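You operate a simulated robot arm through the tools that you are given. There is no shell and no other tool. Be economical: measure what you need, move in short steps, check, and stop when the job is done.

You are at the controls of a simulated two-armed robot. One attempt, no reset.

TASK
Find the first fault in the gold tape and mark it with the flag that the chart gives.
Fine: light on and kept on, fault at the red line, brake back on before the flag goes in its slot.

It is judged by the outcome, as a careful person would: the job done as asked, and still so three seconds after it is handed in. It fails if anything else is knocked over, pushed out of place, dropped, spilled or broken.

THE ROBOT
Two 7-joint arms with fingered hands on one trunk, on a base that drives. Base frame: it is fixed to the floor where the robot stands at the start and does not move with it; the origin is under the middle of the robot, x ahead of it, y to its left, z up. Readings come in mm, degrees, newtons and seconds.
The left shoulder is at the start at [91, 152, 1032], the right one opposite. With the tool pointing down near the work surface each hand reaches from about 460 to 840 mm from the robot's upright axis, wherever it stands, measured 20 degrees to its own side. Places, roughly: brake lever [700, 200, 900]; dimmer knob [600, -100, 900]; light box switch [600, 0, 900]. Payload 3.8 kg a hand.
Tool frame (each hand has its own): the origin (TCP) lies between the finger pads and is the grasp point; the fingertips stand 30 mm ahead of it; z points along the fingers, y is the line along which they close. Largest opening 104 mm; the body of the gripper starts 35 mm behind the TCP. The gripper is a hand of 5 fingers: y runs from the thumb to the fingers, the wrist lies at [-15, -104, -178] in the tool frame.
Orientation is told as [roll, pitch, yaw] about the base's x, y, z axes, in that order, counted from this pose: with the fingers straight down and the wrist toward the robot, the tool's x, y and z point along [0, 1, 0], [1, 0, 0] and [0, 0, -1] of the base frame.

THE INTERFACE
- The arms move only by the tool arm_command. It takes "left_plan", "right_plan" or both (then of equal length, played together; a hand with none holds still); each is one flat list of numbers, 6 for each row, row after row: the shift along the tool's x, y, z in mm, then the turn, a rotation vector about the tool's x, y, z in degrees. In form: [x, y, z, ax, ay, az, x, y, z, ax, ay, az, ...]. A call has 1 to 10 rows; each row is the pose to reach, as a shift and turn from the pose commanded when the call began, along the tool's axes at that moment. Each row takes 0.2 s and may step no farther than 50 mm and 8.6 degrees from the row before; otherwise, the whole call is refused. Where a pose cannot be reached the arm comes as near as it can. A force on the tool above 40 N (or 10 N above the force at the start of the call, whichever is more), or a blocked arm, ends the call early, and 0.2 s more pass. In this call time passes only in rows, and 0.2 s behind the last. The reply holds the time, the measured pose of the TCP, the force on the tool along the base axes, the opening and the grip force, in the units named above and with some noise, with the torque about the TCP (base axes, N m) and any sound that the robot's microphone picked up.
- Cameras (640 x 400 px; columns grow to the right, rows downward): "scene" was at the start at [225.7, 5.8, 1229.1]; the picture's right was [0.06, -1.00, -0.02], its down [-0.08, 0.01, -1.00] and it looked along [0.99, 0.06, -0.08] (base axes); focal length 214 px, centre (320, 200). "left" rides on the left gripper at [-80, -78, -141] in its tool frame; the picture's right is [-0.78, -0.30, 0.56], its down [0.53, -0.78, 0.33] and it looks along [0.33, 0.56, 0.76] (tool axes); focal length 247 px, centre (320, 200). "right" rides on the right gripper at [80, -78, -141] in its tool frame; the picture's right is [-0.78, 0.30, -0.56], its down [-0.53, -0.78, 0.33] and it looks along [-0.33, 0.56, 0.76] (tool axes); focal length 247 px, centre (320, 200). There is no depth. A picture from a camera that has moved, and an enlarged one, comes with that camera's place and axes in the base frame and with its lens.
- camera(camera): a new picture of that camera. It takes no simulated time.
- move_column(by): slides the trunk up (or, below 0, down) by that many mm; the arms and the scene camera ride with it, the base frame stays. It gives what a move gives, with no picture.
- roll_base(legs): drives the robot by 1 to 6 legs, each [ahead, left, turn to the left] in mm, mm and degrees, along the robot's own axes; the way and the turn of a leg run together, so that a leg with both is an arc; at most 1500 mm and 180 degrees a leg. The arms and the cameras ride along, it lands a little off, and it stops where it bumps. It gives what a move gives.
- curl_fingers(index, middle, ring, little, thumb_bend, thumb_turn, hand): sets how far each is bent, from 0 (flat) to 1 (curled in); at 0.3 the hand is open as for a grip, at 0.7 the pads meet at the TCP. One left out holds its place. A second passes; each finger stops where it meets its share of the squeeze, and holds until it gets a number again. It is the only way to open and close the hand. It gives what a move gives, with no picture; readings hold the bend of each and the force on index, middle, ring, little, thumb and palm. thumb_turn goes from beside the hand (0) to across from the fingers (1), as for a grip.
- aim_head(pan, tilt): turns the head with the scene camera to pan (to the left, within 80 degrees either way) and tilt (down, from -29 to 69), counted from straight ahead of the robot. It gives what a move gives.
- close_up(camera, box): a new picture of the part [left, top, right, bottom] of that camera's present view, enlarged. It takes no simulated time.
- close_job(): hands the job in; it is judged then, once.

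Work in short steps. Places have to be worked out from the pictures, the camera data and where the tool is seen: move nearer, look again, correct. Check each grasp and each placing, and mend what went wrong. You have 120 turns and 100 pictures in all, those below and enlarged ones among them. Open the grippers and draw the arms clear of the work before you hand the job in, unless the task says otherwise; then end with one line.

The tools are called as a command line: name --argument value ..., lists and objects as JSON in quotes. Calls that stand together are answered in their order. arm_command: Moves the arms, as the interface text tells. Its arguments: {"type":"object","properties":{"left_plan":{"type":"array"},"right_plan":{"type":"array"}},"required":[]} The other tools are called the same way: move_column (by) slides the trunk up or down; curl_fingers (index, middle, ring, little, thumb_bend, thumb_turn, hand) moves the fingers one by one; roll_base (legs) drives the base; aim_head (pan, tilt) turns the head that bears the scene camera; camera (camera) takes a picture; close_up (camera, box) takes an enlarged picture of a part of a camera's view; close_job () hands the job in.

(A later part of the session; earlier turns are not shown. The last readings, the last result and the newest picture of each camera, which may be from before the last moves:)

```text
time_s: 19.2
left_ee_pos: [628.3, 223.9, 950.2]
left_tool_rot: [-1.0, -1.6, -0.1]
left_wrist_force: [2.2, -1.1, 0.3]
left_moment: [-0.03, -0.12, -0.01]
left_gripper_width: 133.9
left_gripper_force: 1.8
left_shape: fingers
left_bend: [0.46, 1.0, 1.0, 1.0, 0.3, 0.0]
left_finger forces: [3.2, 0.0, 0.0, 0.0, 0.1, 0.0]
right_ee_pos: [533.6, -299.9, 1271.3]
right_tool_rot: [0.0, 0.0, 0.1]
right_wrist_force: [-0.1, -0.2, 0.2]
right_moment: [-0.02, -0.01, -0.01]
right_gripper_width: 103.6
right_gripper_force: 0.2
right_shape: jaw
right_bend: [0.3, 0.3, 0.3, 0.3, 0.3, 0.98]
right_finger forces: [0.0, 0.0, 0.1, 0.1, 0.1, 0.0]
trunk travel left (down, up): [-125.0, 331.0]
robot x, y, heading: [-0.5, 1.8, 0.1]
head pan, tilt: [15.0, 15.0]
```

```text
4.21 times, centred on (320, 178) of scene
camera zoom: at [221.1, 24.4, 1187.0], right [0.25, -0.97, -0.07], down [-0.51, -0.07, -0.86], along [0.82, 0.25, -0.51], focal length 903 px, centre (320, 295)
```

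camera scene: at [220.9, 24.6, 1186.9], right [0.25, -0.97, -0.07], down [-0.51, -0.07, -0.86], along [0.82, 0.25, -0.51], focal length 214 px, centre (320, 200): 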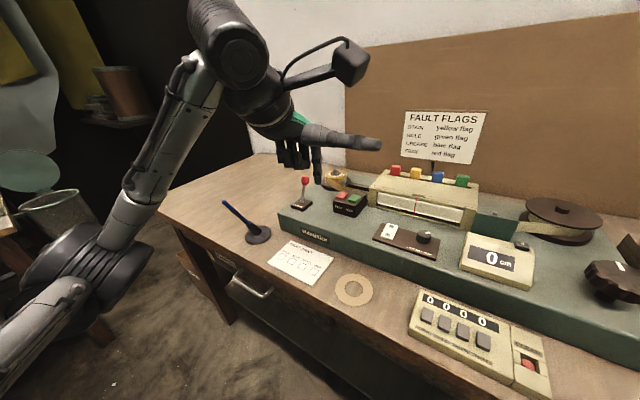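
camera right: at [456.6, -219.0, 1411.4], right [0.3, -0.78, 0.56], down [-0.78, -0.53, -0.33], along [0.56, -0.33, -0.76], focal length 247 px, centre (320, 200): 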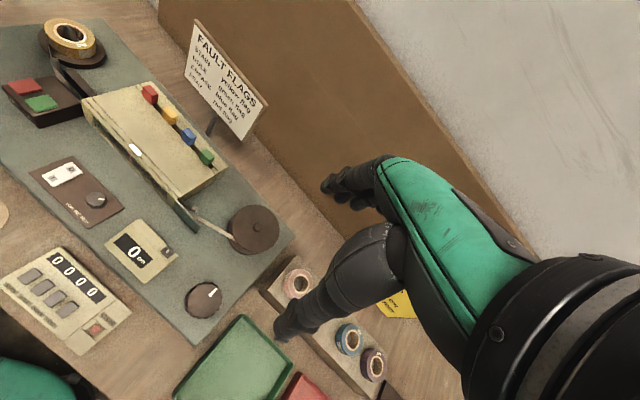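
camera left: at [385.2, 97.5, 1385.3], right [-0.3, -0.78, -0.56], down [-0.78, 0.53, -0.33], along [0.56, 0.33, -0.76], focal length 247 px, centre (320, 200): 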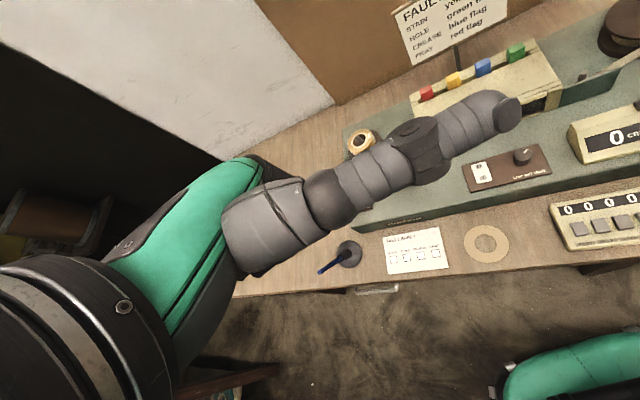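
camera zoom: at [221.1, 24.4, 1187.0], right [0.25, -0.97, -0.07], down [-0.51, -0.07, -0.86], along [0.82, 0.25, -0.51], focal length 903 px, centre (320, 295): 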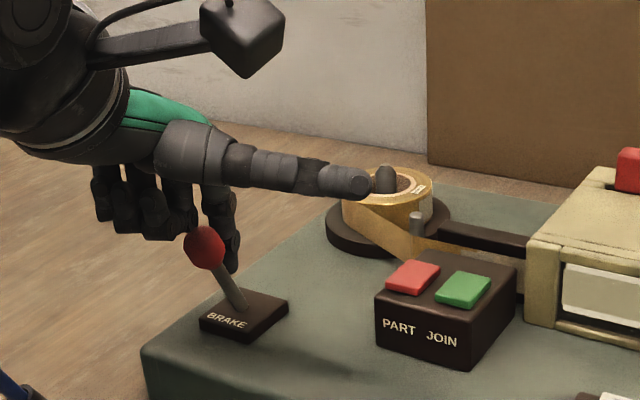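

The lever is now leaned toward the robot at its stop. I back off the finger, rise, and stand on the near side of the lever, ready to push it back later.

arm_command --left_plan '[-2, 8, 0, 0, 0, 0, -2, 8, -40, 0, 0, 0, -2, 8, -80, 0, 0, 0, 8, -35, -90, 0, 0, 0, 15, -75, -90, 0, 0, 0]'

curl_fingers --hand "right" --index 0.3 --middle 0.3 --ring 0.3 --little 0.3 --thumb_bend 0.3

aim_head --pan -15 --tilt 28

camera --camera "scene"

```text
time_s: 20.4
left_ee_pos: [550.3, 241.7, 1040.9]
left_tool_rot: [-1.0, -1.7, 0.0]
left_wrist_force: [0.0, -0.1, -0.9]
left_moment: [0.0, -0.01, 0.0]
left_gripper_width: 132.4
left_gripper_force: 0.1
left_shape: fingers
left_bend: [0.5, 1.0, 1.0, 1.0, 0.3, 0.0]
left_finger forces: [0.0, 0.0, 0.0, 0.1, 0.0, 0.0]
right_ee_pos: [531.7, -298.1, 1271.9]
right_tool_rot: [0.0, 0.0, 0.0]
right_wrist_force: [-0.5, -0.1, 0.4]
right_moment: [0.0, 0.01, 0.01]
right_gripper_width: 103.8
right_gripper_force: 0.0
right_shape: jaw
right_bend: [0.3, 0.3, 0.3, 0.3, 0.3, 0.98]
right_finger forces: [0.0, 0.0, 0.0, 0.0, 0.1, 0.0]
trunk travel left (down, up): [-125.0, 331.0]
robot x, y, heading: [0.8, -0.9, -0.2]
head pan, tilt: [15.0, 15.0]
```

```text
time_s: 21.4
left_ee_pos: [551.1, 240.2, 1039.2]
left_tool_rot: [-0.9, -1.6, 0.0]
left_wrist_force: [0.1, 0.6, -0.6]
left_moment: [-0.03, -0.02, 0.03]
left_gripper_width: 132.5
left_gripper_force: 0.0
left_shape: fingers
left_bend: [0.5, 1.0, 1.0, 1.0, 0.3, 0.0]
left_finger forces: [0.0, 0.0, 0.1, 0.0, 0.0, 0.0]
right_ee_pos: [532.5, -299.1, 1271.0]
right_tool_rot: [0.0, 0.0, -0.1]
right_wrist_force: [-0.7, 0.4, -0.1]
right_moment: [-0.01, 0.0, 0.03]
right_gripper_width: 102.7
right_gripper_force: 0.1
right_shape: fingers
right_bend: [0.3, 0.3, 0.3, 0.3, 0.3, 0.98]
right_finger forces: [0.0, 0.0, 0.0, 0.1, 0.1, 0.0]
trunk travel left (down, up): [-125.0, 331.0]
robot x, y, heading: [1.1, -2.6, 0.2]
head pan, tilt: [15.0, 15.0]
```

```text
time_s: 22.4
left_ee_pos: [552.3, 240.4, 1039.3]
left_tool_rot: [-0.9, -1.6, 0.0]
left_wrist_force: [0.2, -1.0, 0.8]
left_moment: [-0.05, -0.01, 0.02]
left_gripper_width: 132.7
left_gripper_force: 0.1
left_shape: fingers
left_bend: [0.5, 1.0, 1.0, 1.0, 0.3, 0.0]
left_finger forces: [0.0, 0.0, 0.0, 0.1, 0.1, 0.0]
right_ee_pos: [534.4, -298.9, 1272.0]
right_tool_rot: [0.0, 0.1, -0.1]
right_wrist_force: [0.2, 0.7, 0.4]
right_moment: [0.03, 0.02, -0.01]
right_gripper_width: 102.9
right_gripper_force: 0.0
right_shape: fingers
right_bend: [0.3, 0.3, 0.3, 0.3, 0.3, 0.98]
right_finger forces: [0.0, 0.0, 0.1, 0.0, 0.1, 0.1]
trunk travel left (down, up): [-125.0, 331.0]
robot x, y, heading: [3.4, -1.2, -0.0]
head pan, tilt: [-15.0, 28.0]
```

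```text
66 pictures are left
camera scene: at [212.8, -22.9, 1167.5], right [-0.25, -0.97, 0.07], down [-0.68, 0.12, -0.72], along [0.69, -0.23, -0.69], focal length 214 px, centre (320, 200)
```

scene: 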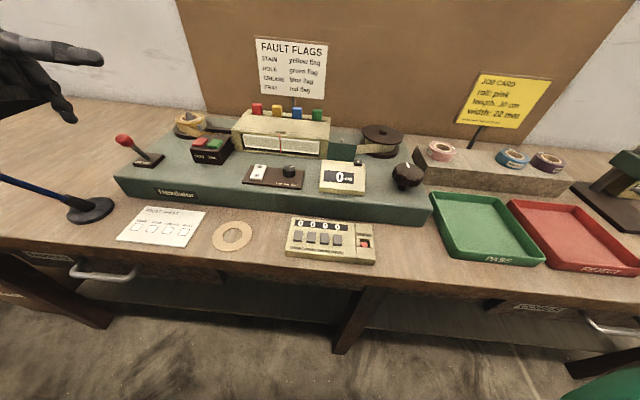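

Knob centre again ≈(497,-296,922). I bring the right hand, open, to just above it.

arm_command --right_plan '[1, -6, 45, 0, 0, 0, 2, -12, 90, 0, 0, 0, 3, -18, 135, 0, 0, 0, 3, -24, 180, 0, 0, 0, 3, -30, 225, 0, 0, 0, 3, -36, 265, 0, 0, 0, 3, -36, 295, 0, 0, 0]'

close_up --camera "scene" --box '[330, 80, 490, 210]'

camera --camera "right"

```text
time_s: 24.0
left_ee_pos: [551.7, 238.7, 1039.7]
left_tool_rot: [-0.9, -1.6, 0.0]
left_wrist_force: [0.0, 0.2, 0.2]
left_moment: [-0.02, -0.01, 0.0]
left_gripper_width: 132.6
left_gripper_force: 0.0
left_shape: fingers
left_bend: [0.5, 1.0, 1.0, 1.0, 0.3, 0.0]
left_finger forces: [0.1, 0.0, 0.1, 0.2, 0.0, 0.0]
right_ee_pos: [496.9, -299.0, 974.2]
right_tool_rot: [0.1, 0.1, 0.1]
right_wrist_force: [0.4, -0.4, -0.2]
right_moment: [0.01, 0.0, 0.0]
right_gripper_width: 102.5
right_gripper_force: 0.2
right_shape: fingers
right_bend: [0.3, 0.3, 0.3, 0.3, 0.3, 0.98]
right_finger forces: [0.0, 0.1, 0.0, 0.0, 0.1, 0.0]
trunk travel left (down, up): [-125.0, 331.0]
robot x, y, heading: [0.5, -0.5, 0.2]
head pan, tilt: [-15.0, 28.0]
```

```text
3.08 times, centred on (410, 145) of scene
camera zoom: at [213.1, -23.3, 1167.3], right [-0.25, -0.97, 0.07], down [-0.68, 0.12, -0.72], along [0.69, -0.23, -0.69], focal length 660 px, centre (43, 369)
```

zoom: 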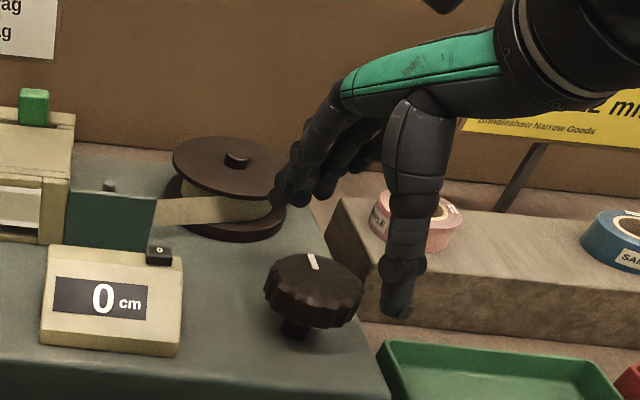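

```text
64 pictures are left
camera right: at [419.8, -218.4, 1115.6], right [0.3, -0.78, 0.56], down [-0.78, -0.54, -0.33], along [0.56, -0.33, -0.76], focal length 247 px, centre (320, 200)
```

right: 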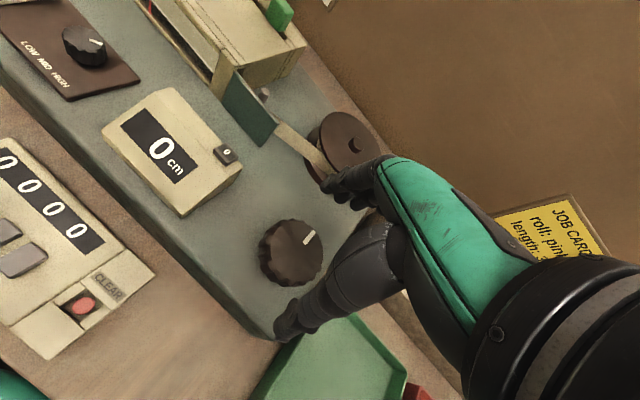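

Hand is centred over the knob, with clearance to the reel (~30 mm). I lower 38 mm so the pads straddle the knob.

arm_command --right_plan '[1, 2, 15, 0, 0, 0, 1, 2, 28, 0, 0, 0, 1, 2, 38, 0, 0, 0]'

camera --camera "right"

close_up --camera "scene" --box '[330, 80, 490, 210]'

```text
time_s: 24.8
left_ee_pos: [550.3, 240.2, 1039.8]
left_tool_rot: [-1.0, -1.5, 0.0]
left_wrist_force: [0.8, 0.3, -0.1]
left_moment: [0.06, 0.0, -0.01]
left_gripper_width: 132.7
left_gripper_force: 0.0
left_shape: fingers
left_bend: [0.5, 1.0, 1.0, 1.0, 0.3, 0.0]
left_finger forces: [0.0, 0.0, 0.1, 0.0, 0.1, 0.1]
right_ee_pos: [499.9, -296.0, 936.5]
right_tool_rot: [0.1, 0.0, 0.1]
right_wrist_force: [0.7, 0.0, 0.0]
right_moment: [0.04, -0.03, -0.02]
right_gripper_width: 102.9
right_gripper_force: 0.1
right_shape: fingers
right_bend: [0.3, 0.3, 0.3, 0.3, 0.3, 0.98]
right_finger forces: [0.0, 0.0, 0.0, 0.0, 0.0, 0.1]
trunk travel left (down, up): [-125.0, 331.0]
robot x, y, heading: [3.4, 1.1, -0.1]
head pan, tilt: [-15.0, 28.0]
```

```text
63 pictures are left
camera right: at [422.6, -216.0, 1078.3], right [0.3, -0.78, 0.56], down [-0.78, -0.53, -0.33], along [0.56, -0.33, -0.76], focal length 247 px, centre (320, 200)
```

right: 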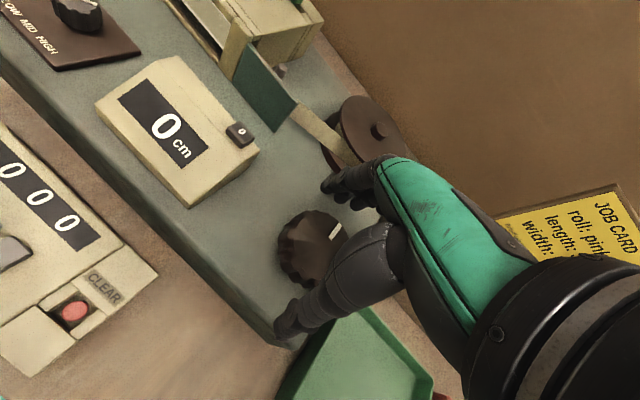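

```text
3.08 times, centred on (410, 145) of scene
camera zoom: at [212.8, -23.1, 1167.4], right [-0.25, -0.97, 0.07], down [-0.68, 0.12, -0.72], along [0.69, -0.23, -0.69], focal length 660 px, centre (43, 369)
```

zoom: 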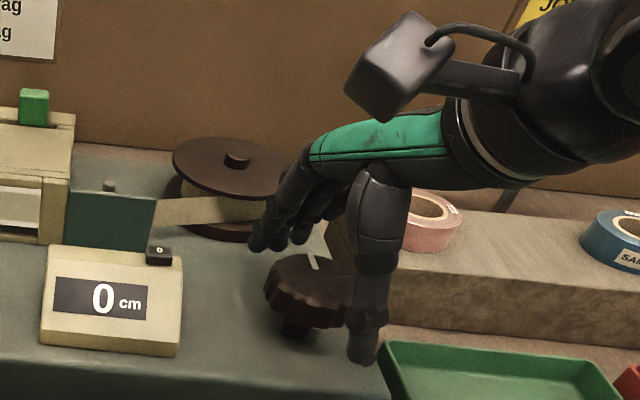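

The knob lies between thumb and fingers. I close onto it.

curl_fingers --hand "right" --index 0.6 --middle 0.6 --ring 0.6 --little 0.6 --thumb_bend 0.6

close_up --camera "scene" --box '[330, 80, 490, 210]'

```text
time_s: 25.8
left_ee_pos: [552.1, 240.6, 1039.1]
left_tool_rot: [-0.8, -1.5, 0.0]
left_wrist_force: [0.4, -0.7, 0.1]
left_moment: [-0.02, 0.03, 0.03]
left_gripper_width: 132.4
left_gripper_force: 0.0
left_shape: fingers
left_bend: [0.5, 1.0, 1.0, 1.0, 0.3, 0.0]
left_finger forces: [0.0, 0.0, 0.0, 0.0, 0.0, 0.0]
right_ee_pos: [500.2, -295.9, 937.0]
right_tool_rot: [0.0, 0.0, 0.0]
right_wrist_force: [6.0, -1.5, 0.7]
right_moment: [-0.07, -0.24, 0.02]
right_gripper_width: 51.0
right_gripper_force: 11.0
right_shape: fingers
right_bend: [0.51, 0.53, 0.59, 0.6, 0.51, 0.97]
right_finger forces: [6.3, 6.8, 1.1, 0.0, 8.4, 0.0]
trunk travel left (down, up): [-125.0, 331.0]
robot x, y, heading: [-1.2, 0.6, 0.1]
head pan, tilt: [-15.0, 28.0]
```

```text
3.08 times, centred on (410, 145) of scene
camera zoom: at [213.7, -23.2, 1167.3], right [-0.25, -0.97, 0.07], down [-0.69, 0.12, -0.72], along [0.69, -0.23, -0.69], focal length 660 px, centre (43, 369)
```

zoom: 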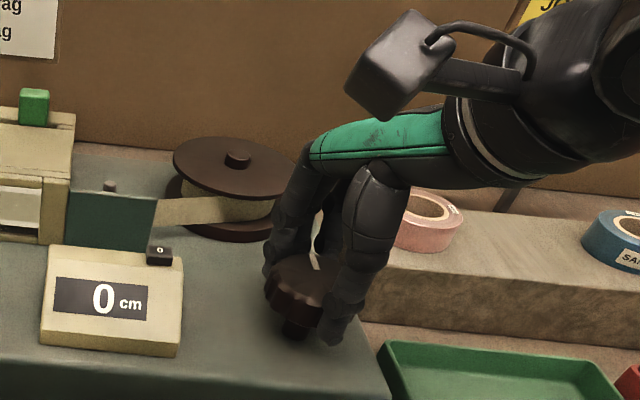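

Gripped with index, middle and thumb. I try a 24° clockwise turn and watch the counter.

arm_command --right_plan '[0, 0, 0, 0, 0, 6, 0, 0, 0, 0, 0, 12, 0, 0, 0, 0, 0, 18, 0, 0, 0, 0, 0, 24]'

close_up --camera "scene" --box '[230, 90, 450, 210]'

```text
time_s: 26.8
left_ee_pos: [551.8, 239.8, 1039.4]
left_tool_rot: [-0.8, -1.5, 0.0]
left_wrist_force: [0.9, 0.8, -0.8]
left_moment: [-0.02, 0.02, 0.04]
left_gripper_width: 132.4
left_gripper_force: 0.0
left_shape: fingers
left_bend: [0.5, 1.0, 1.0, 1.0, 0.3, 0.0]
left_finger forces: [0.0, 0.0, 0.0, 0.0, 0.0, 0.0]
right_ee_pos: [500.9, -296.1, 938.3]
right_tool_rot: [0.0, 0.0, -24.3]
right_wrist_force: [9.1, -7.8, 3.0]
right_moment: [-0.26, -0.34, 0.11]
right_gripper_width: 51.0
right_gripper_force: 12.3
right_shape: fingers
right_bend: [0.51, 0.53, 0.58, 0.6, 0.53, 0.97]
right_finger forces: [7.8, 8.3, 2.1, 0.0, 6.8, 0.0]
trunk travel left (down, up): [-125.0, 331.0]
robot x, y, heading: [1.5, -1.3, -0.1]
head pan, tilt: [-15.0, 28.0]
```

```text
2.91 times, centred on (340, 150) of scene
camera zoom: at [213.8, -23.8, 1167.3], right [-0.25, -0.97, 0.07], down [-0.69, 0.12, -0.72], along [0.68, -0.23, -0.69], focal length 624 px, centre (262, 346)
```

zoom: 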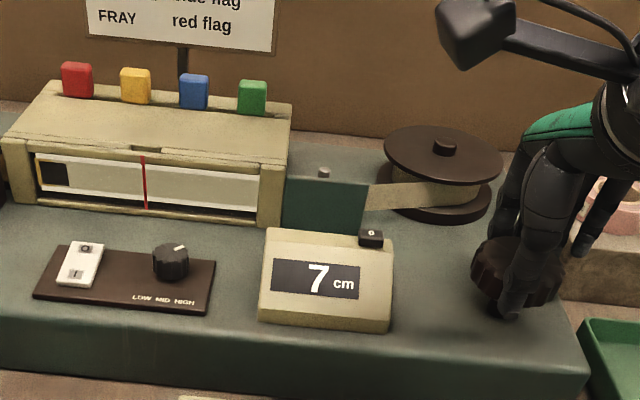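

Clockwise feeds: 7 cm so far, and a dark patch is entering the window from the left. Zoom in.

close_up --camera "scene" --box '[225, 125, 335, 175]'

```text
5.82 times, centred on (280, 150) of scene
camera zoom: at [213.8, -23.8, 1167.3], right [-0.25, -0.97, 0.07], down [-0.69, 0.12, -0.72], along [0.68, -0.23, -0.69], focal length 1248 px, centre (553, 491)
```

zoom: 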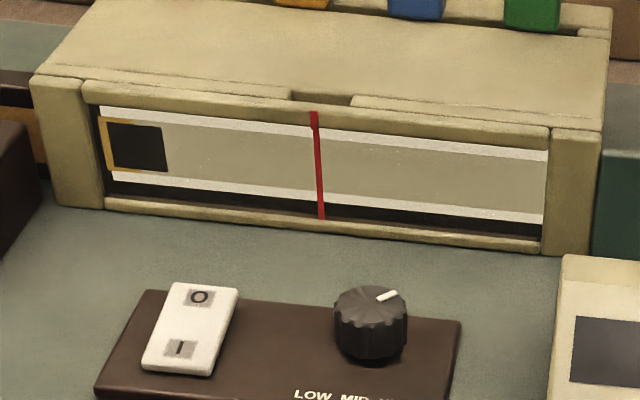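

The dark patch is probably the leader-to-gold splice. I keep winding in steps small enough not to skip over anything (window ≈16 cm).

arm_command --right_plan '[0, 0, 0, 0, 0, 6, 0, 0, 0, 0, 0, 12, 0, 0, 0, 0, 0, 18, 0, 0, 0, 0, 0, 24]'

close_up --camera "scene" --box '[225, 110, 375, 200]'

```text
time_s: 27.8
left_ee_pos: [551.7, 240.2, 1038.6]
left_tool_rot: [-0.9, -1.4, 0.1]
left_wrist_force: [-0.3, 0.3, 0.6]
left_moment: [0.01, 0.01, 0.0]
left_gripper_width: 132.6
left_gripper_force: 0.0
left_shape: fingers
left_bend: [0.5, 1.0, 1.0, 1.0, 0.3, 0.0]
left_finger forces: [0.1, 0.0, 0.0, 0.0, 0.0, 0.1]
right_ee_pos: [499.1, -296.8, 937.8]
right_tool_rot: [-0.1, 0.0, -48.1]
right_wrist_force: [9.4, -10.3, 5.2]
right_moment: [-0.35, -0.32, -0.01]
right_gripper_width: 50.9
right_gripper_force: 12.4
right_shape: fingers
right_bend: [0.5, 0.52, 0.58, 0.6, 0.54, 0.97]
right_finger forces: [9.3, 8.3, 1.6, 0.1, 5.9, 0.0]
trunk travel left (down, up): [-125.0, 331.0]
robot x, y, heading: [0.1, -2.6, 0.0]
head pan, tilt: [-15.0, 28.0]
```

```text
4.27 times, centred on (300, 155) of scene
camera zoom: at [213.9, -24.3, 1167.2], right [-0.25, -0.97, 0.07], down [-0.69, 0.12, -0.72], along [0.68, -0.23, -0.69], focal length 915 px, centre (405, 392)
```

zoom: 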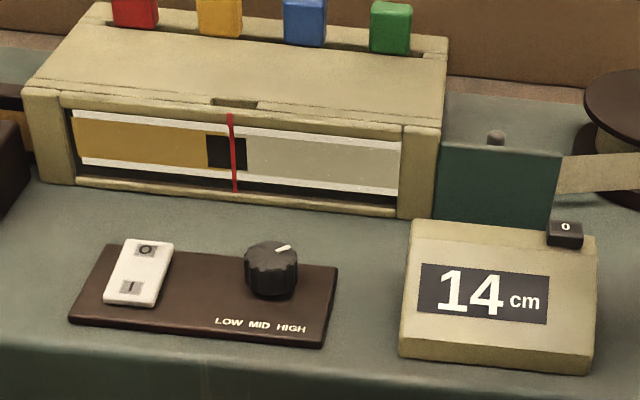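

It was the splice; gold tape now follows. Continue winding ~6 cm.

arm_command --right_plan '[0, 0, 0, 0, 0, 6, 0, 0, 0, 0, 0, 12, 0, 0, 0, 0, 0, 18, 0, 0, 0, 0, 0, 24]'

close_up --camera "scene" --box '[225, 110, 375, 200]'

```text
time_s: 28.8
left_ee_pos: [552.2, 240.2, 1039.2]
left_tool_rot: [-0.9, -1.5, -0.1]
left_wrist_force: [-0.5, -0.4, -0.8]
left_moment: [0.04, -0.02, -0.02]
left_gripper_width: 132.6
left_gripper_force: 0.1
left_shape: fingers
left_bend: [0.5, 1.0, 1.0, 1.0, 0.3, 0.0]
left_finger forces: [0.0, 0.1, 0.1, 0.0, 0.0, 0.1]
right_ee_pos: [499.9, -297.8, 937.5]
right_tool_rot: [0.0, 0.0, -72.1]
right_wrist_force: [6.5, -11.5, 7.0]
right_moment: [-0.4, -0.19, 0.04]
right_gripper_width: 50.5
right_gripper_force: 12.3
right_shape: fingers
right_bend: [0.49, 0.52, 0.58, 0.6, 0.54, 0.96]
right_finger forces: [9.8, 7.1, 1.2, 0.0, 6.3, 0.1]
trunk travel left (down, up): [-125.0, 331.0]
robot x, y, heading: [1.7, -0.5, 0.3]
head pan, tilt: [-15.0, 28.0]
```

```text
4.27 times, centred on (300, 155) of scene
camera zoom: at [213.3, -24.3, 1167.3], right [-0.25, -0.97, 0.07], down [-0.68, 0.12, -0.72], along [0.69, -0.23, -0.69], focal length 915 px, centre (405, 392)
```

zoom: 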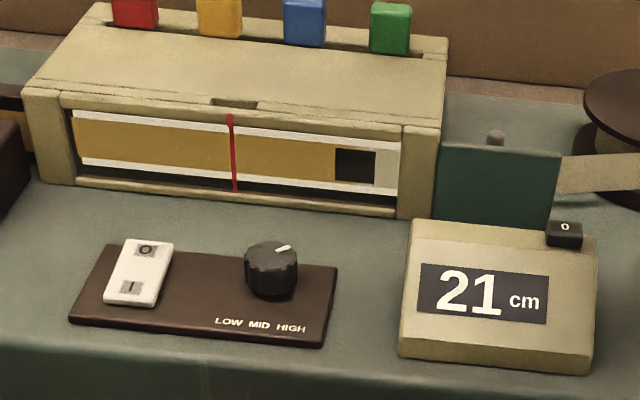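

No fault yet on the gold. Continue a little while the wrist allows.

arm_command --right_plan '[0, 0, 0, 0, 0, 6, 0, 0, 0, 0, 0, 12, 0, 0, 0, 0, 0, 18, 0, 0, 0, 0, 0, 22]'

close_up --camera "scene" --box '[225, 110, 375, 200]'

```text
time_s: 29.8
left_ee_pos: [550.3, 240.5, 1038.9]
left_tool_rot: [-0.7, -1.7, 0.0]
left_wrist_force: [0.7, -0.7, 0.1]
left_moment: [0.01, -0.03, -0.02]
left_gripper_width: 132.5
left_gripper_force: 0.1
left_shape: fingers
left_bend: [0.5, 1.0, 1.0, 1.0, 0.3, 0.0]
left_finger forces: [0.0, 0.0, 0.0, 0.0, 0.0, 0.0]
right_ee_pos: [498.4, -298.5, 938.3]
right_tool_rot: [0.1, 0.0, -94.1]
right_wrist_force: [4.6, -13.1, 5.0]
right_moment: [-0.4, -0.08, 0.03]
right_gripper_width: 50.7
right_gripper_force: 11.9
right_shape: fingers
right_bend: [0.49, 0.52, 0.59, 0.6, 0.54, 0.95]
right_finger forces: [10.3, 6.6, 0.6, 0.0, 6.2, 0.0]
trunk travel left (down, up): [-125.0, 331.0]
robot x, y, heading: [-1.9, 1.1, 0.4]
head pan, tilt: [-15.0, 28.0]
```

```text
4.27 times, centred on (300, 155) of scene
camera zoom: at [213.0, -24.8, 1167.4], right [-0.25, -0.97, 0.07], down [-0.68, 0.12, -0.72], along [0.69, -0.23, -0.69], focal length 915 px, centre (405, 392)
```

zoom: 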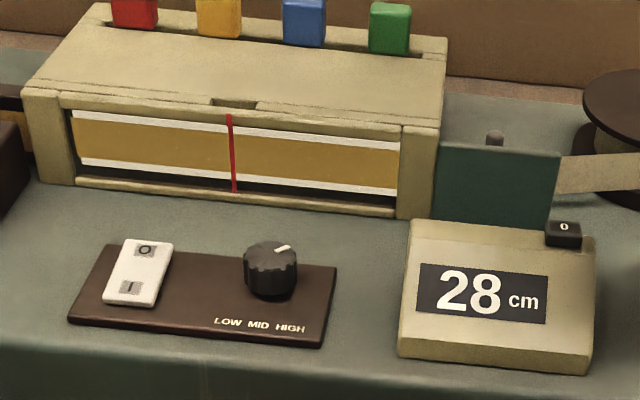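

Still clean; the arm still tracks. Another 22°.

arm_command --right_plan '[0, 0, 0, 0, 0, 6, 0, 0, 0, 0, 0, 12, 0, 0, 0, 0, 0, 18, 0, 0, 0, 0, 0, 22]'

close_up --camera "scene" --box '[225, 110, 375, 200]'

```text
time_s: 30.8
left_ee_pos: [552.4, 238.7, 1040.8]
left_tool_rot: [-0.8, -1.6, -0.1]
left_wrist_force: [-0.5, 0.2, 0.3]
left_moment: [0.01, 0.02, -0.05]
left_gripper_width: 132.8
left_gripper_force: 0.1
left_shape: fingers
left_bend: [0.5, 1.0, 1.0, 1.0, 0.3, 0.0]
left_finger forces: [0.1, 0.0, 0.0, 0.0, 0.1, 0.0]
right_ee_pos: [498.7, -298.2, 936.9]
right_tool_rot: [0.0, -0.1, -116.1]
right_wrist_force: [1.3, -13.2, 4.1]
right_moment: [-0.39, 0.03, 0.02]
right_gripper_width: 50.7
right_gripper_force: 11.4
right_shape: fingers
right_bend: [0.49, 0.52, 0.6, 0.6, 0.54, 0.95]
right_finger forces: [10.2, 6.2, 0.3, 0.0, 6.2, 0.0]
trunk travel left (down, up): [-125.0, 331.0]
robot x, y, heading: [-0.8, 1.1, 0.2]
head pan, tilt: [-15.0, 28.0]
```

```text
4.27 times, centred on (300, 155) of scene
camera zoom: at [212.6, -24.8, 1167.4], right [-0.25, -0.97, 0.07], down [-0.68, 0.12, -0.72], along [0.69, -0.23, -0.69], focal length 915 px, centre (405, 392)
```

zoom: 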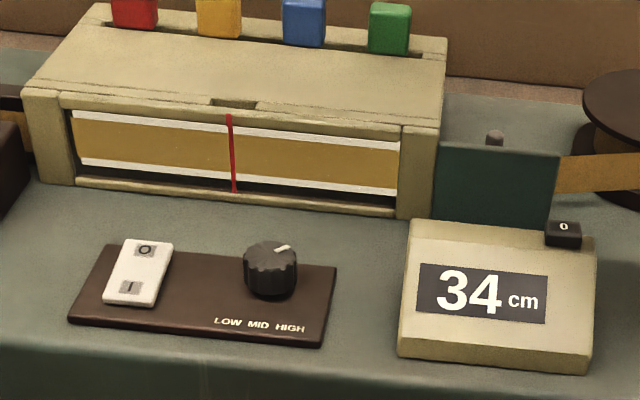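

Clean at this scale; I check at high zoom that nothing subtle is being missed.

close_up --camera "scene" --box '[238, 130, 322, 162]'

```text
7.62 times, centred on (280, 146) of scene
camera zoom: at [212.6, -24.8, 1167.4], right [-0.25, -0.97, 0.07], down [-0.68, 0.12, -0.72], along [0.69, -0.23, -0.69], focal length 1634 px, centre (625, 611)
```

zoom: 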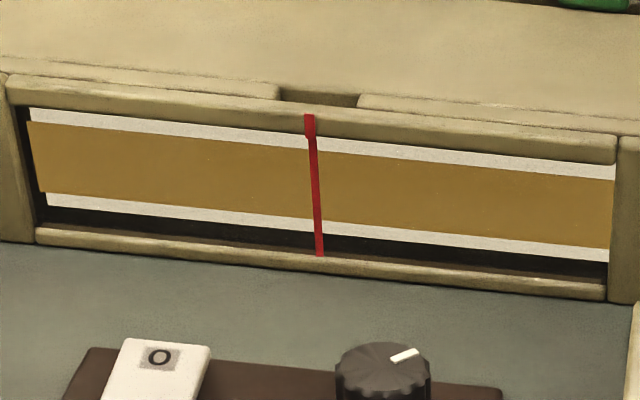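

Clean. One more 22° push, checking the wrist still follows.

arm_command --right_plan '[0, 0, 0, 0, 0, 6, 0, 0, 0, 0, 0, 12, 0, 0, 0, 0, 0, 18, 0, 0, 0, 0, 0, 22]'

close_up --camera "scene" --box '[225, 110, 375, 200]'

```text
time_s: 31.8
left_ee_pos: [551.0, 239.6, 1040.0]
left_tool_rot: [-0.8, -1.6, 0.0]
left_wrist_force: [-0.5, 0.4, -0.6]
left_moment: [0.02, -0.07, -0.01]
left_gripper_width: 132.6
left_gripper_force: 0.1
left_shape: fingers
left_bend: [0.5, 1.0, 1.0, 1.0, 0.3, 0.0]
left_finger forces: [0.1, 0.0, 0.0, 0.1, 0.0, 0.0]
right_ee_pos: [498.8, -296.3, 937.7]
right_tool_rot: [-0.1, 0.1, -138.1]
right_wrist_force: [-1.5, -13.5, 3.1]
right_moment: [-0.36, 0.11, -0.02]
right_gripper_width: 50.9
right_gripper_force: 10.7
right_shape: fingers
right_bend: [0.49, 0.53, 0.6, 0.6, 0.54, 0.94]
right_finger forces: [9.5, 5.8, 0.0, 0.0, 6.7, 0.0]
trunk travel left (down, up): [-125.0, 331.0]
robot x, y, heading: [-1.6, -2.5, -0.1]
head pan, tilt: [-15.0, 28.0]
```

```text
4.27 times, centred on (300, 155) of scene
camera zoom: at [212.3, -24.9, 1167.5], right [-0.25, -0.97, 0.07], down [-0.68, 0.12, -0.72], along [0.69, -0.23, -0.69], focal length 915 px, centre (405, 392)
```

zoom: 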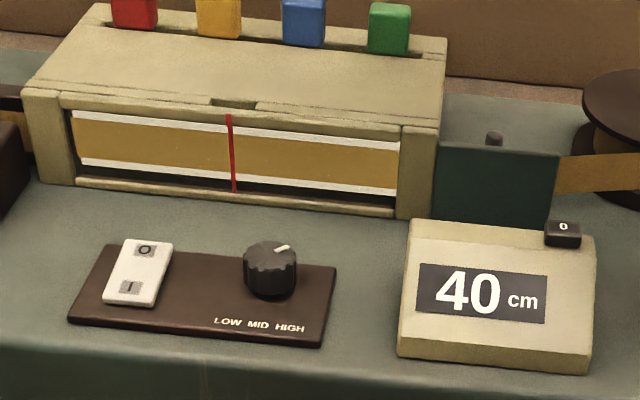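

Still clean at 40 cm, and the wrist follows. Another 22°.

arm_command --right_plan '[0, 0, 0, 0, 0, 6, 0, 0, 0, 0, 0, 12, 0, 0, 0, 0, 0, 18, 0, 0, 0, 0, 0, 22]'

camera --camera "scene"

close_up --camera "scene" --box '[225, 110, 375, 200]'

```text
time_s: 32.8
left_ee_pos: [551.5, 240.8, 1038.7]
left_tool_rot: [-1.0, -1.5, 0.0]
left_wrist_force: [0.3, 0.2, 0.9]
left_moment: [0.04, 0.0, -0.01]
left_gripper_width: 132.6
left_gripper_force: 0.1
left_shape: fingers
left_bend: [0.5, 1.0, 1.0, 1.0, 0.3, 0.0]
left_finger forces: [0.0, 0.0, 0.0, 0.0, 0.0, 0.0]
right_ee_pos: [510.4, -364.7, 944.9]
right_tool_rot: [-0.6, 0.1, -159.5]
right_wrist_force: [0.4, -0.1, 0.4]
right_moment: [0.01, 0.01, 0.01]
right_gripper_width: 26.6
right_gripper_force: 0.0
right_shape: fingers
right_bend: [0.6, 0.6, 0.6, 0.6, 0.6, 0.97]
right_finger forces: [0.0, 0.0, 0.1, 0.0, 0.0, 0.1]
right hand out of reach, approached as far as the arm can: row 1, 2, 3, 4
trunk travel left (down, up): [-125.0, 331.0]
robot x, y, heading: [0.0, 0.4, -0.0]
head pan, tilt: [-15.0, 28.0]
```

```text
52 pictures are left
camera scene: at [212.8, -22.6, 1167.5], right [-0.25, -0.97, 0.07], down [-0.68, 0.12, -0.72], along [0.69, -0.23, -0.69], focal length 214 px, centre (320, 200)
```

scene: 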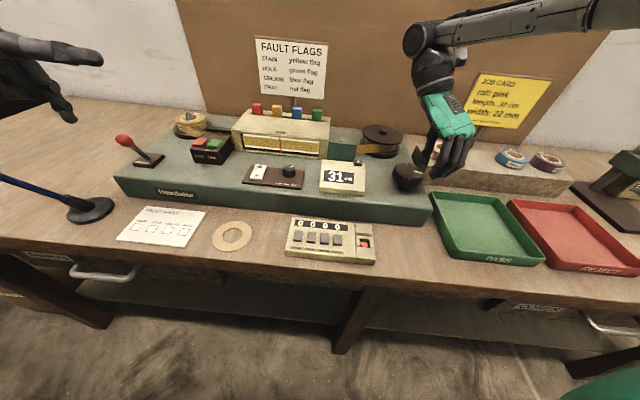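

```text
4.27 times, centred on (300, 155) of scene
camera zoom: at [212.8, -22.6, 1167.5], right [-0.25, -0.97, 0.07], down [-0.68, 0.12, -0.72], along [0.69, -0.23, -0.69], focal length 915 px, centre (405, 392)
```

zoom: 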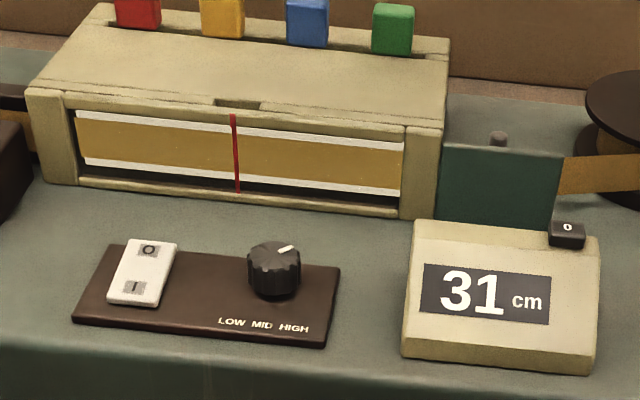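

The arm ran out of reach and slipped off, turning the knob back to 31 cm; nothing seems disturbed. I lift straight up, then unwind the wrist in the air.

arm_command --right_plan '[0, 0, -45, 0, 0, 0, 0, 0, -90, 0, 0, 0, 0, 0, -130, 0, 0, 0]'

curl_fingers --hand "right" --index 0.3 --middle 0.3 --ring 0.3 --little 0.3 --thumb_bend 0.3

arm_command --right_plan '[0, 0, 0, 0, 0, -8.5, 0, 0, 0, 0, 0, -17, 0, 0, 0, 0, 0, -25.5, 0, 0, 0, 0, 0, -34, 0, 0, 0, 0, 0, -42.5, 0, 0, 0, 0, 0, -51, 0, 0, 0, 0, 0, -59.5, 0, 0, 0, 0, 0, -68, 0, 0, 0, 0, 0, -76.5, 0, 0, 0, 0, 0, -85]'

camera --camera "scene"

```text
time_s: 33.6
left_ee_pos: [550.5, 241.8, 1039.7]
left_tool_rot: [-0.9, -1.7, -0.1]
left_wrist_force: [0.3, 0.3, 0.2]
left_moment: [0.01, 0.03, -0.03]
left_gripper_width: 132.5
left_gripper_force: 0.1
left_shape: fingers
left_bend: [0.5, 1.0, 1.0, 1.0, 0.3, 0.0]
left_finger forces: [0.1, 0.1, 0.0, 0.1, 0.1, 0.0]
right_ee_pos: [473.3, -374.2, 1012.5]
right_tool_rot: [0.1, 0.4, -160.1]
right_wrist_force: [-0.4, -0.3, 0.8]
right_moment: [0.0, -0.03, -0.03]
right_gripper_width: 26.5
right_gripper_force: 0.0
right_shape: fingers
right_bend: [0.6, 0.6, 0.6, 0.6, 0.6, 0.97]
right_finger forces: [0.0, 0.1, 0.0, 0.0, 0.0, 0.0]
right hand out of reach, approached as far as the arm can: row 1, 2, 3
trunk travel left (down, up): [-125.0, 331.0]
robot x, y, heading: [-0.0, -2.5, 0.1]
head pan, tilt: [-15.0, 28.0]
```

```text
time_s: 34.6
left_ee_pos: [550.4, 241.3, 1038.6]
left_tool_rot: [-1.0, -1.6, 0.0]
left_wrist_force: [1.1, 0.2, -0.1]
left_moment: [0.0, 0.03, 0.02]
left_gripper_width: 132.5
left_gripper_force: 0.1
left_shape: fingers
left_bend: [0.5, 1.0, 1.0, 1.0, 0.3, 0.0]
left_finger forces: [0.0, 0.1, 0.1, 0.0, 0.0, 0.1]
right_ee_pos: [474.1, -374.2, 1012.9]
right_tool_rot: [0.2, 0.4, -160.0]
right_wrist_force: [-0.5, 0.4, 1.0]
right_moment: [0.01, 0.0, 0.03]
right_gripper_width: 102.8
right_gripper_force: 0.2
right_shape: fingers
right_bend: [0.3, 0.3, 0.3, 0.3, 0.3, 0.97]
right_finger forces: [0.0, 0.0, 0.0, 0.0, 0.0, 0.0]
trunk travel left (down, up): [-125.0, 331.0]
robot x, y, heading: [-4.4, 1.6, 0.1]
head pan, tilt: [-15.0, 28.0]
```

```text
time_s: 36.8
left_ee_pos: [551.0, 240.7, 1039.4]
left_tool_rot: [-0.9, -1.6, -0.1]
left_wrist_force: [-0.2, -0.8, 0.0]
left_moment: [0.02, -0.02, -0.02]
left_gripper_width: 132.5
left_gripper_force: 0.0
left_shape: fingers
left_bend: [0.5, 1.0, 1.0, 1.0, 0.3, 0.0]
left_finger forces: [0.0, 0.0, 0.0, 0.0, 0.1, 0.0]
right_ee_pos: [472.1, -374.1, 1011.4]
right_tool_rot: [0.0, 0.0, -74.9]
right_wrist_force: [-1.2, 0.1, -0.8]
right_moment: [0.02, 0.01, 0.0]
right_gripper_width: 103.0
right_gripper_force: 0.1
right_shape: fingers
right_bend: [0.3, 0.3, 0.3, 0.3, 0.3, 0.97]
right_finger forces: [0.0, 0.0, 0.0, 0.0, 0.0, 0.0]
trunk travel left (down, up): [-125.0, 331.0]
robot x, y, heading: [1.2, 0.9, -0.2]
head pan, tilt: [-15.0, 28.0]
```

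```text
50 pictures are left
camera scene: at [212.4, -23.4, 1167.5], right [-0.25, -0.97, 0.07], down [-0.68, 0.12, -0.72], along [0.69, -0.23, -0.69], focal length 214 px, centre (320, 200)
```

scene: 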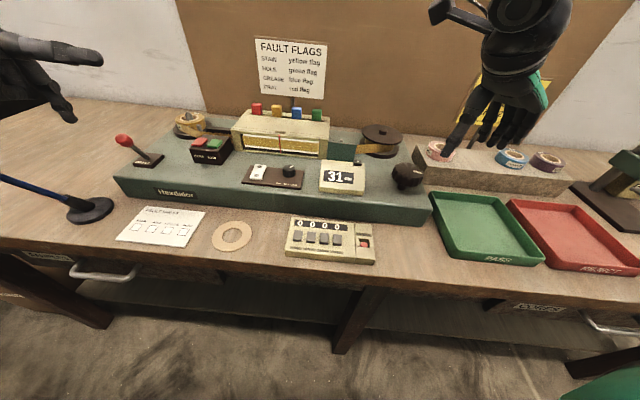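

All items are in place; counter holds at 31 cm. I turn the hand further back in the air, and then return over the knob.

arm_command --right_plan '[0, 0, 0, 0, 0, -8.5, 0, 0, 0, 0, 0, -17, 0, 0, 0, 0, 0, -25.5, 0, 0, 0, 0, 0, -34, 0, 0, 0, 0, 0, -42.5, 0, 0, 0, 0, 0, -51, 0, 0, 0, 0, 0, -59.5, 0, 0, 0, 0, 0, -68, 0, 0, 0, 0, 0, -76.5, 0, 0, 0, 0, 0, -85]'

arm_command --right_plan '[24, 13, 0, 0, 0, -8, 48, 26, 0, 0, 0, -16, 72, 39, 0, 0, 0, -24, 72, 39, 0, 0, 0, -32, 72, 39, 0, 0, 0, -40, 72, 39, 0, 0, 0, -45]'

camera --camera "right"

```text
time_s: 39.0
left_ee_pos: [550.5, 241.2, 1039.9]
left_tool_rot: [-0.9, -1.6, -0.1]
left_wrist_force: [0.2, -0.1, 0.7]
left_moment: [0.01, 0.01, 0.02]
left_gripper_width: 132.3
left_gripper_force: 0.1
left_shape: fingers
left_bend: [0.5, 1.0, 1.0, 1.0, 0.3, 0.0]
left_finger forces: [0.0, 0.0, 0.0, 0.1, 0.0, 0.0]
right_ee_pos: [472.3, -373.4, 1011.5]
right_tool_rot: [0.0, 0.1, 10.2]
right_wrist_force: [-0.1, 0.4, 0.4]
right_moment: [0.04, -0.01, 0.0]
right_gripper_width: 102.7
right_gripper_force: 0.1
right_shape: fingers
right_bend: [0.3, 0.3, 0.3, 0.3, 0.3, 0.97]
right_finger forces: [0.1, 0.1, 0.1, 0.0, 0.1, 0.0]
trunk travel left (down, up): [-125.0, 331.0]
robot x, y, heading: [-5.0, -0.4, -0.1]
head pan, tilt: [-15.0, 28.0]
```

```text
time_s: 40.4
left_ee_pos: [551.6, 241.7, 1038.9]
left_tool_rot: [-0.9, -1.5, 0.0]
left_wrist_force: [0.7, -0.4, 0.4]
left_moment: [0.01, 0.0, 0.06]
left_gripper_width: 132.5
left_gripper_force: 0.2
left_shape: fingers
left_bend: [0.5, 1.0, 1.0, 1.0, 0.3, 0.0]
left_finger forces: [0.0, 0.0, 0.1, 0.1, 0.0, 0.0]
right_ee_pos: [498.1, -295.8, 1012.1]
right_tool_rot: [0.0, 0.0, 55.1]
right_wrist_force: [-0.1, 0.4, 0.1]
right_moment: [0.0, -0.03, 0.01]
right_gripper_width: 102.9
right_gripper_force: 0.1
right_shape: fingers
right_bend: [0.3, 0.3, 0.3, 0.3, 0.3, 0.97]
right_finger forces: [0.0, 0.0, 0.0, 0.0, 0.1, 0.0]
trunk travel left (down, up): [-125.0, 331.0]
robot x, y, heading: [0.8, 1.9, 0.1]
head pan, tilt: [-15.0, 28.0]
```

```text
49 pictures are left
camera right: at [388.8, -313.2, 1152.0], right [0.81, -0.2, 0.56], down [-0.01, -0.94, -0.33], along [0.59, 0.26, -0.76], focal length 247 px, centre (320, 200)
```

right: 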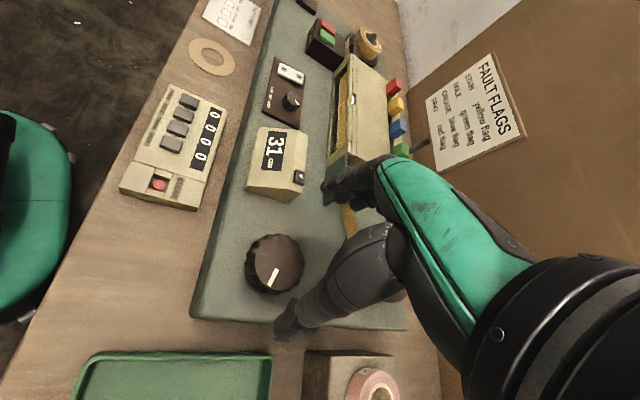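

At yaw 55° the fingers would come close to the counter box, so I come back to yaw ≈35° and lower onto the knob.

arm_command --right_plan '[0, 0, 20, 0, 0, 8, 0, 0, 40, 0, 0, 16, 0, 0, 50, 0, 0, 20, 0, 0, 63, 0, 0, 20, 0, 0, 75, 0, 0, 20]'

camera --camera "right"

```text
time_s: 41.6
left_ee_pos: [550.9, 241.3, 1040.0]
left_tool_rot: [-0.9, -1.6, 0.0]
left_wrist_force: [0.1, -1.1, 0.4]
left_moment: [0.03, 0.01, 0.03]
left_gripper_width: 132.7
left_gripper_force: 0.1
left_shape: fingers
left_bend: [0.5, 1.0, 1.0, 1.0, 0.3, 0.0]
left_finger forces: [0.0, 0.0, 0.1, 0.0, 0.1, 0.0]
right_ee_pos: [497.4, -296.8, 936.9]
right_tool_rot: [0.0, 0.0, 35.0]
right_wrist_force: [-0.9, 0.7, 0.6]
right_moment: [0.03, -0.02, 0.0]
right_gripper_width: 102.8
right_gripper_force: 0.1
right_shape: fingers
right_bend: [0.3, 0.3, 0.3, 0.3, 0.3, 0.97]
right_finger forces: [0.1, 0.0, 0.0, 0.1, 0.0, 0.0]
trunk travel left (down, up): [-125.0, 331.0]
robot x, y, heading: [0.5, 1.8, 0.1]
head pan, tilt: [-15.0, 28.0]
```

```text
48 pictures are left
camera right: at [389.5, -275.2, 1076.5], right [0.69, -0.47, 0.56], down [-0.33, -0.88, -0.33], along [0.65, 0.04, -0.76], focal length 247 px, centre (320, 200)
```

right: 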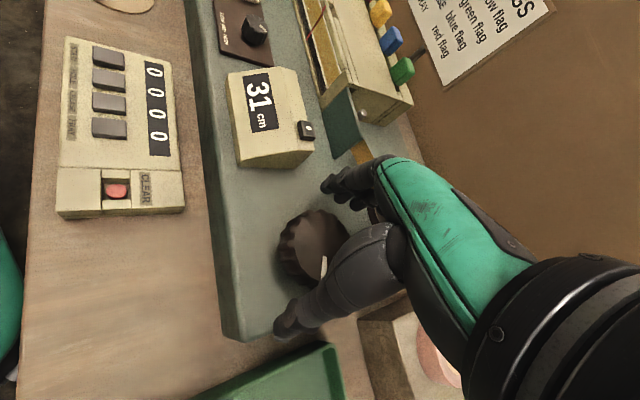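

Clear of the counter. Close on the knob and wind 48°.

curl_fingers --hand "right" --index 0.6 --middle 0.6 --ring 0.6 --little 0.6 --thumb_bend 0.6

arm_command --right_plan '[0, 0, 0, 0, 0, 7, 0, 0, 0, 0, 0, 14, 0, 0, 0, 0, 0, 21, 0, 0, 0, 0, 0, 28, 0, 0, 0, 0, 0, 35, 0, 0, 0, 0, 0, 42, 0, 0, 0, 0, 0, 48]'

close_up --camera "scene" --box '[225, 110, 375, 200]'

```text
time_s: 42.6
left_ee_pos: [552.0, 241.6, 1039.3]
left_tool_rot: [-0.9, -1.5, 0.0]
left_wrist_force: [0.6, 0.0, -1.2]
left_moment: [0.01, 0.01, 0.03]
left_gripper_width: 132.6
left_gripper_force: 0.0
left_shape: fingers
left_bend: [0.5, 1.0, 1.0, 1.0, 0.3, 0.0]
left_finger forces: [0.0, 0.0, 0.0, 0.0, 0.0, 0.0]
right_ee_pos: [498.8, -295.4, 935.8]
right_tool_rot: [0.0, 0.0, 35.0]
right_wrist_force: [5.2, 0.9, 1.5]
right_moment: [0.05, -0.22, 0.03]
right_gripper_width: 51.1
right_gripper_force: 11.5
right_shape: fingers
right_bend: [0.52, 0.53, 0.59, 0.6, 0.51, 0.97]
right_finger forces: [6.1, 6.6, 0.7, 0.1, 9.2, 0.1]
trunk travel left (down, up): [-125.0, 331.0]
robot x, y, heading: [-0.0, 1.7, -0.1]
head pan, tilt: [-15.0, 28.0]
```

```text
time_s: 44.2
left_ee_pos: [551.4, 240.3, 1038.4]
left_tool_rot: [-0.8, -1.6, 0.0]
left_wrist_force: [0.1, 0.6, 0.1]
left_moment: [0.0, 0.02, -0.02]
left_gripper_width: 132.4
left_gripper_force: 0.0
left_shape: fingers
left_bend: [0.5, 1.0, 1.0, 1.0, 0.3, 0.0]
left_finger forces: [0.1, 0.0, 0.0, 0.0, 0.1, 0.1]
right_ee_pos: [499.5, -297.3, 935.6]
right_tool_rot: [0.0, -0.1, -13.2]
right_wrist_force: [11.7, -3.9, 6.5]
right_moment: [-0.17, -0.4, 0.05]
right_gripper_width: 51.0
right_gripper_force: 13.0
right_shape: fingers
right_bend: [0.51, 0.52, 0.58, 0.6, 0.53, 0.97]
right_finger forces: [8.5, 8.3, 1.4, 0.1, 7.2, 0.1]
trunk travel left (down, up): [-125.0, 331.0]
robot x, y, heading: [-0.8, 0.7, 0.0]
head pan, tilt: [-15.0, 28.0]
```

```text
4.27 times, centred on (300, 155) of scene
camera zoom: at [214.0, -23.3, 1167.2], right [-0.25, -0.97, 0.07], down [-0.69, 0.12, -0.72], along [0.68, -0.23, -0.69], focal length 915 px, centre (405, 392)
```

zoom: 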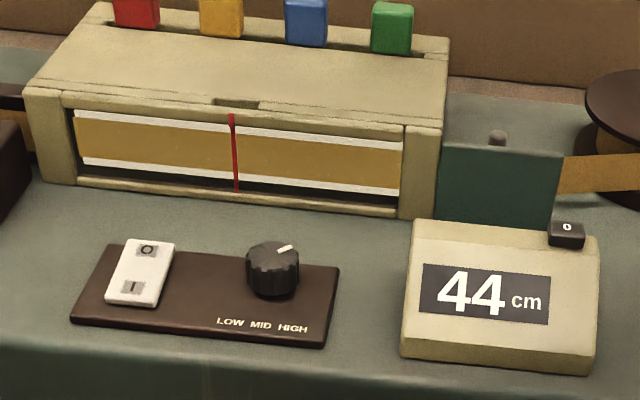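

Still clean at 44 cm. Another 36° (~10 cm, window spans ~18 cm).

arm_command --right_plan '[0, 0, 0, 0, 0, 7, 0, 0, 0, 0, 0, 14, 0, 0, 0, 0, 0, 21, 0, 0, 0, 0, 0, 28, 0, 0, 0, 0, 0, 36]'

close_up --camera "scene" --box '[225, 110, 375, 200]'

```text
time_s: 45.4
left_ee_pos: [552.4, 240.3, 1038.2]
left_tool_rot: [-1.0, -1.4, -0.2]
left_wrist_force: [0.1, -0.4, 0.1]
left_moment: [0.0, 0.0, 0.01]
left_gripper_width: 132.6
left_gripper_force: 0.0
left_shape: fingers
left_bend: [0.5, 1.0, 1.0, 1.0, 0.3, 0.0]
left_finger forces: [0.0, 0.0, 0.1, 0.1, 0.0, 0.0]
right_ee_pos: [499.1, -296.8, 935.4]
right_tool_rot: [0.0, 0.1, -49.1]
right_wrist_force: [9.2, -8.6, 1.1]
right_moment: [-0.27, -0.24, -0.01]
right_gripper_width: 51.0
right_gripper_force: 11.5
right_shape: fingers
right_bend: [0.5, 0.52, 0.59, 0.6, 0.54, 0.96]
right_finger forces: [9.4, 7.0, 1.0, 0.0, 6.4, 0.1]
trunk travel left (down, up): [-125.0, 331.0]
robot x, y, heading: [-2.8, -0.3, 0.1]
head pan, tilt: [-15.0, 28.0]
```

```text
4.27 times, centred on (300, 155) of scene
camera zoom: at [214.2, -23.9, 1167.0], right [-0.25, -0.97, 0.07], down [-0.69, 0.12, -0.72], along [0.68, -0.23, -0.69], focal length 915 px, centre (405, 392)
```

zoom: 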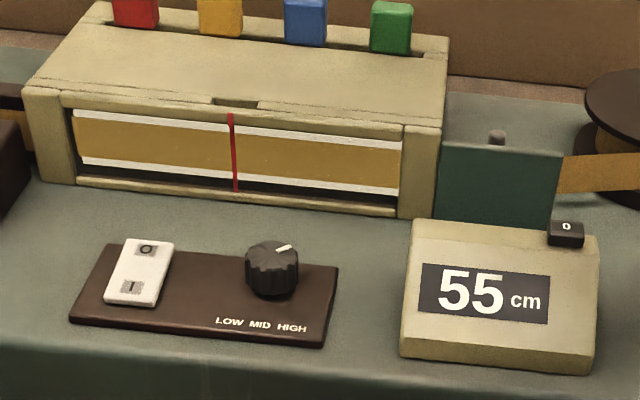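

Still clean at 55 cm. Another 40°.

arm_command --right_plan '[0, 0, 0, 0, 0, 8, 0, 0, 0, 0, 0, 16, 0, 0, 0, 0, 0, 24, 0, 0, 0, 0, 0, 32, 0, 0, 0, 0, 0, 40]'

close_up --camera "scene" --box '[225, 110, 375, 200]'

```text
time_s: 46.6
left_ee_pos: [552.0, 239.5, 1038.5]
left_tool_rot: [-0.8, -1.5, -0.1]
left_wrist_force: [-0.2, 0.6, -0.2]
left_moment: [0.01, -0.02, -0.01]
left_gripper_width: 132.2
left_gripper_force: 0.0
left_shape: fingers
left_bend: [0.5, 1.0, 1.0, 1.0, 0.3, 0.0]
left_finger forces: [0.0, 0.0, 0.0, 0.0, 0.1, 0.0]
right_ee_pos: [498.3, -298.0, 936.3]
right_tool_rot: [0.0, 0.0, -89.2]
right_wrist_force: [6.2, -10.0, -0.2]
right_moment: [-0.31, -0.11, 0.02]
right_gripper_width: 50.7
right_gripper_force: 11.7
right_shape: fingers
right_bend: [0.49, 0.52, 0.59, 0.6, 0.54, 0.95]
right_finger forces: [10.1, 6.1, 0.3, 0.1, 6.8, 0.0]
trunk travel left (down, up): [-125.0, 331.0]
robot x, y, heading: [1.4, -1.3, -0.1]
head pan, tilt: [-15.0, 28.0]
```

```text
4.27 times, centred on (300, 155) of scene
camera zoom: at [213.8, -24.6, 1167.2], right [-0.25, -0.97, 0.07], down [-0.69, 0.12, -0.72], along [0.68, -0.23, -0.69], focal length 915 px, centre (405, 392)
```

zoom: 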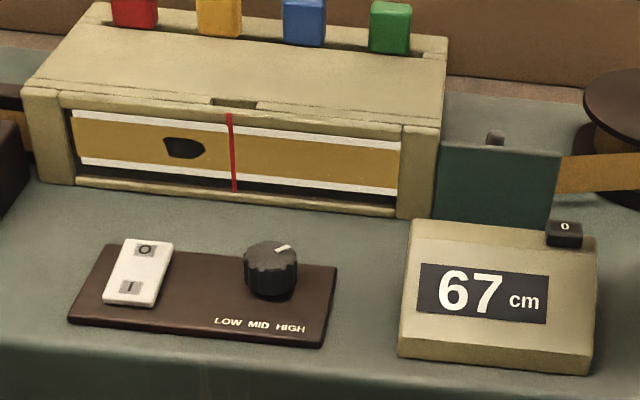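

A fault appears left of the red line. Zoom to identify it.

close_up --camera "scene" --box '[244, 132, 300, 160]'

```text
11.43 times, centred on (272, 146) of scene
camera zoom: at [213.8, -24.6, 1167.2], right [-0.25, -0.97, 0.07], down [-0.69, 0.12, -0.72], along [0.68, -0.23, -0.69], focal length 2451 px, centre (869, 817)
```

zoom: 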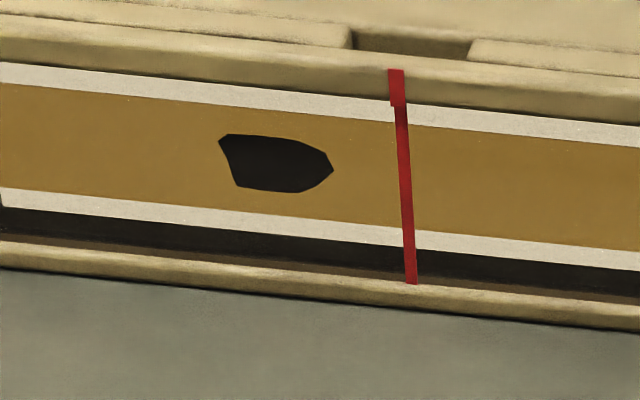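

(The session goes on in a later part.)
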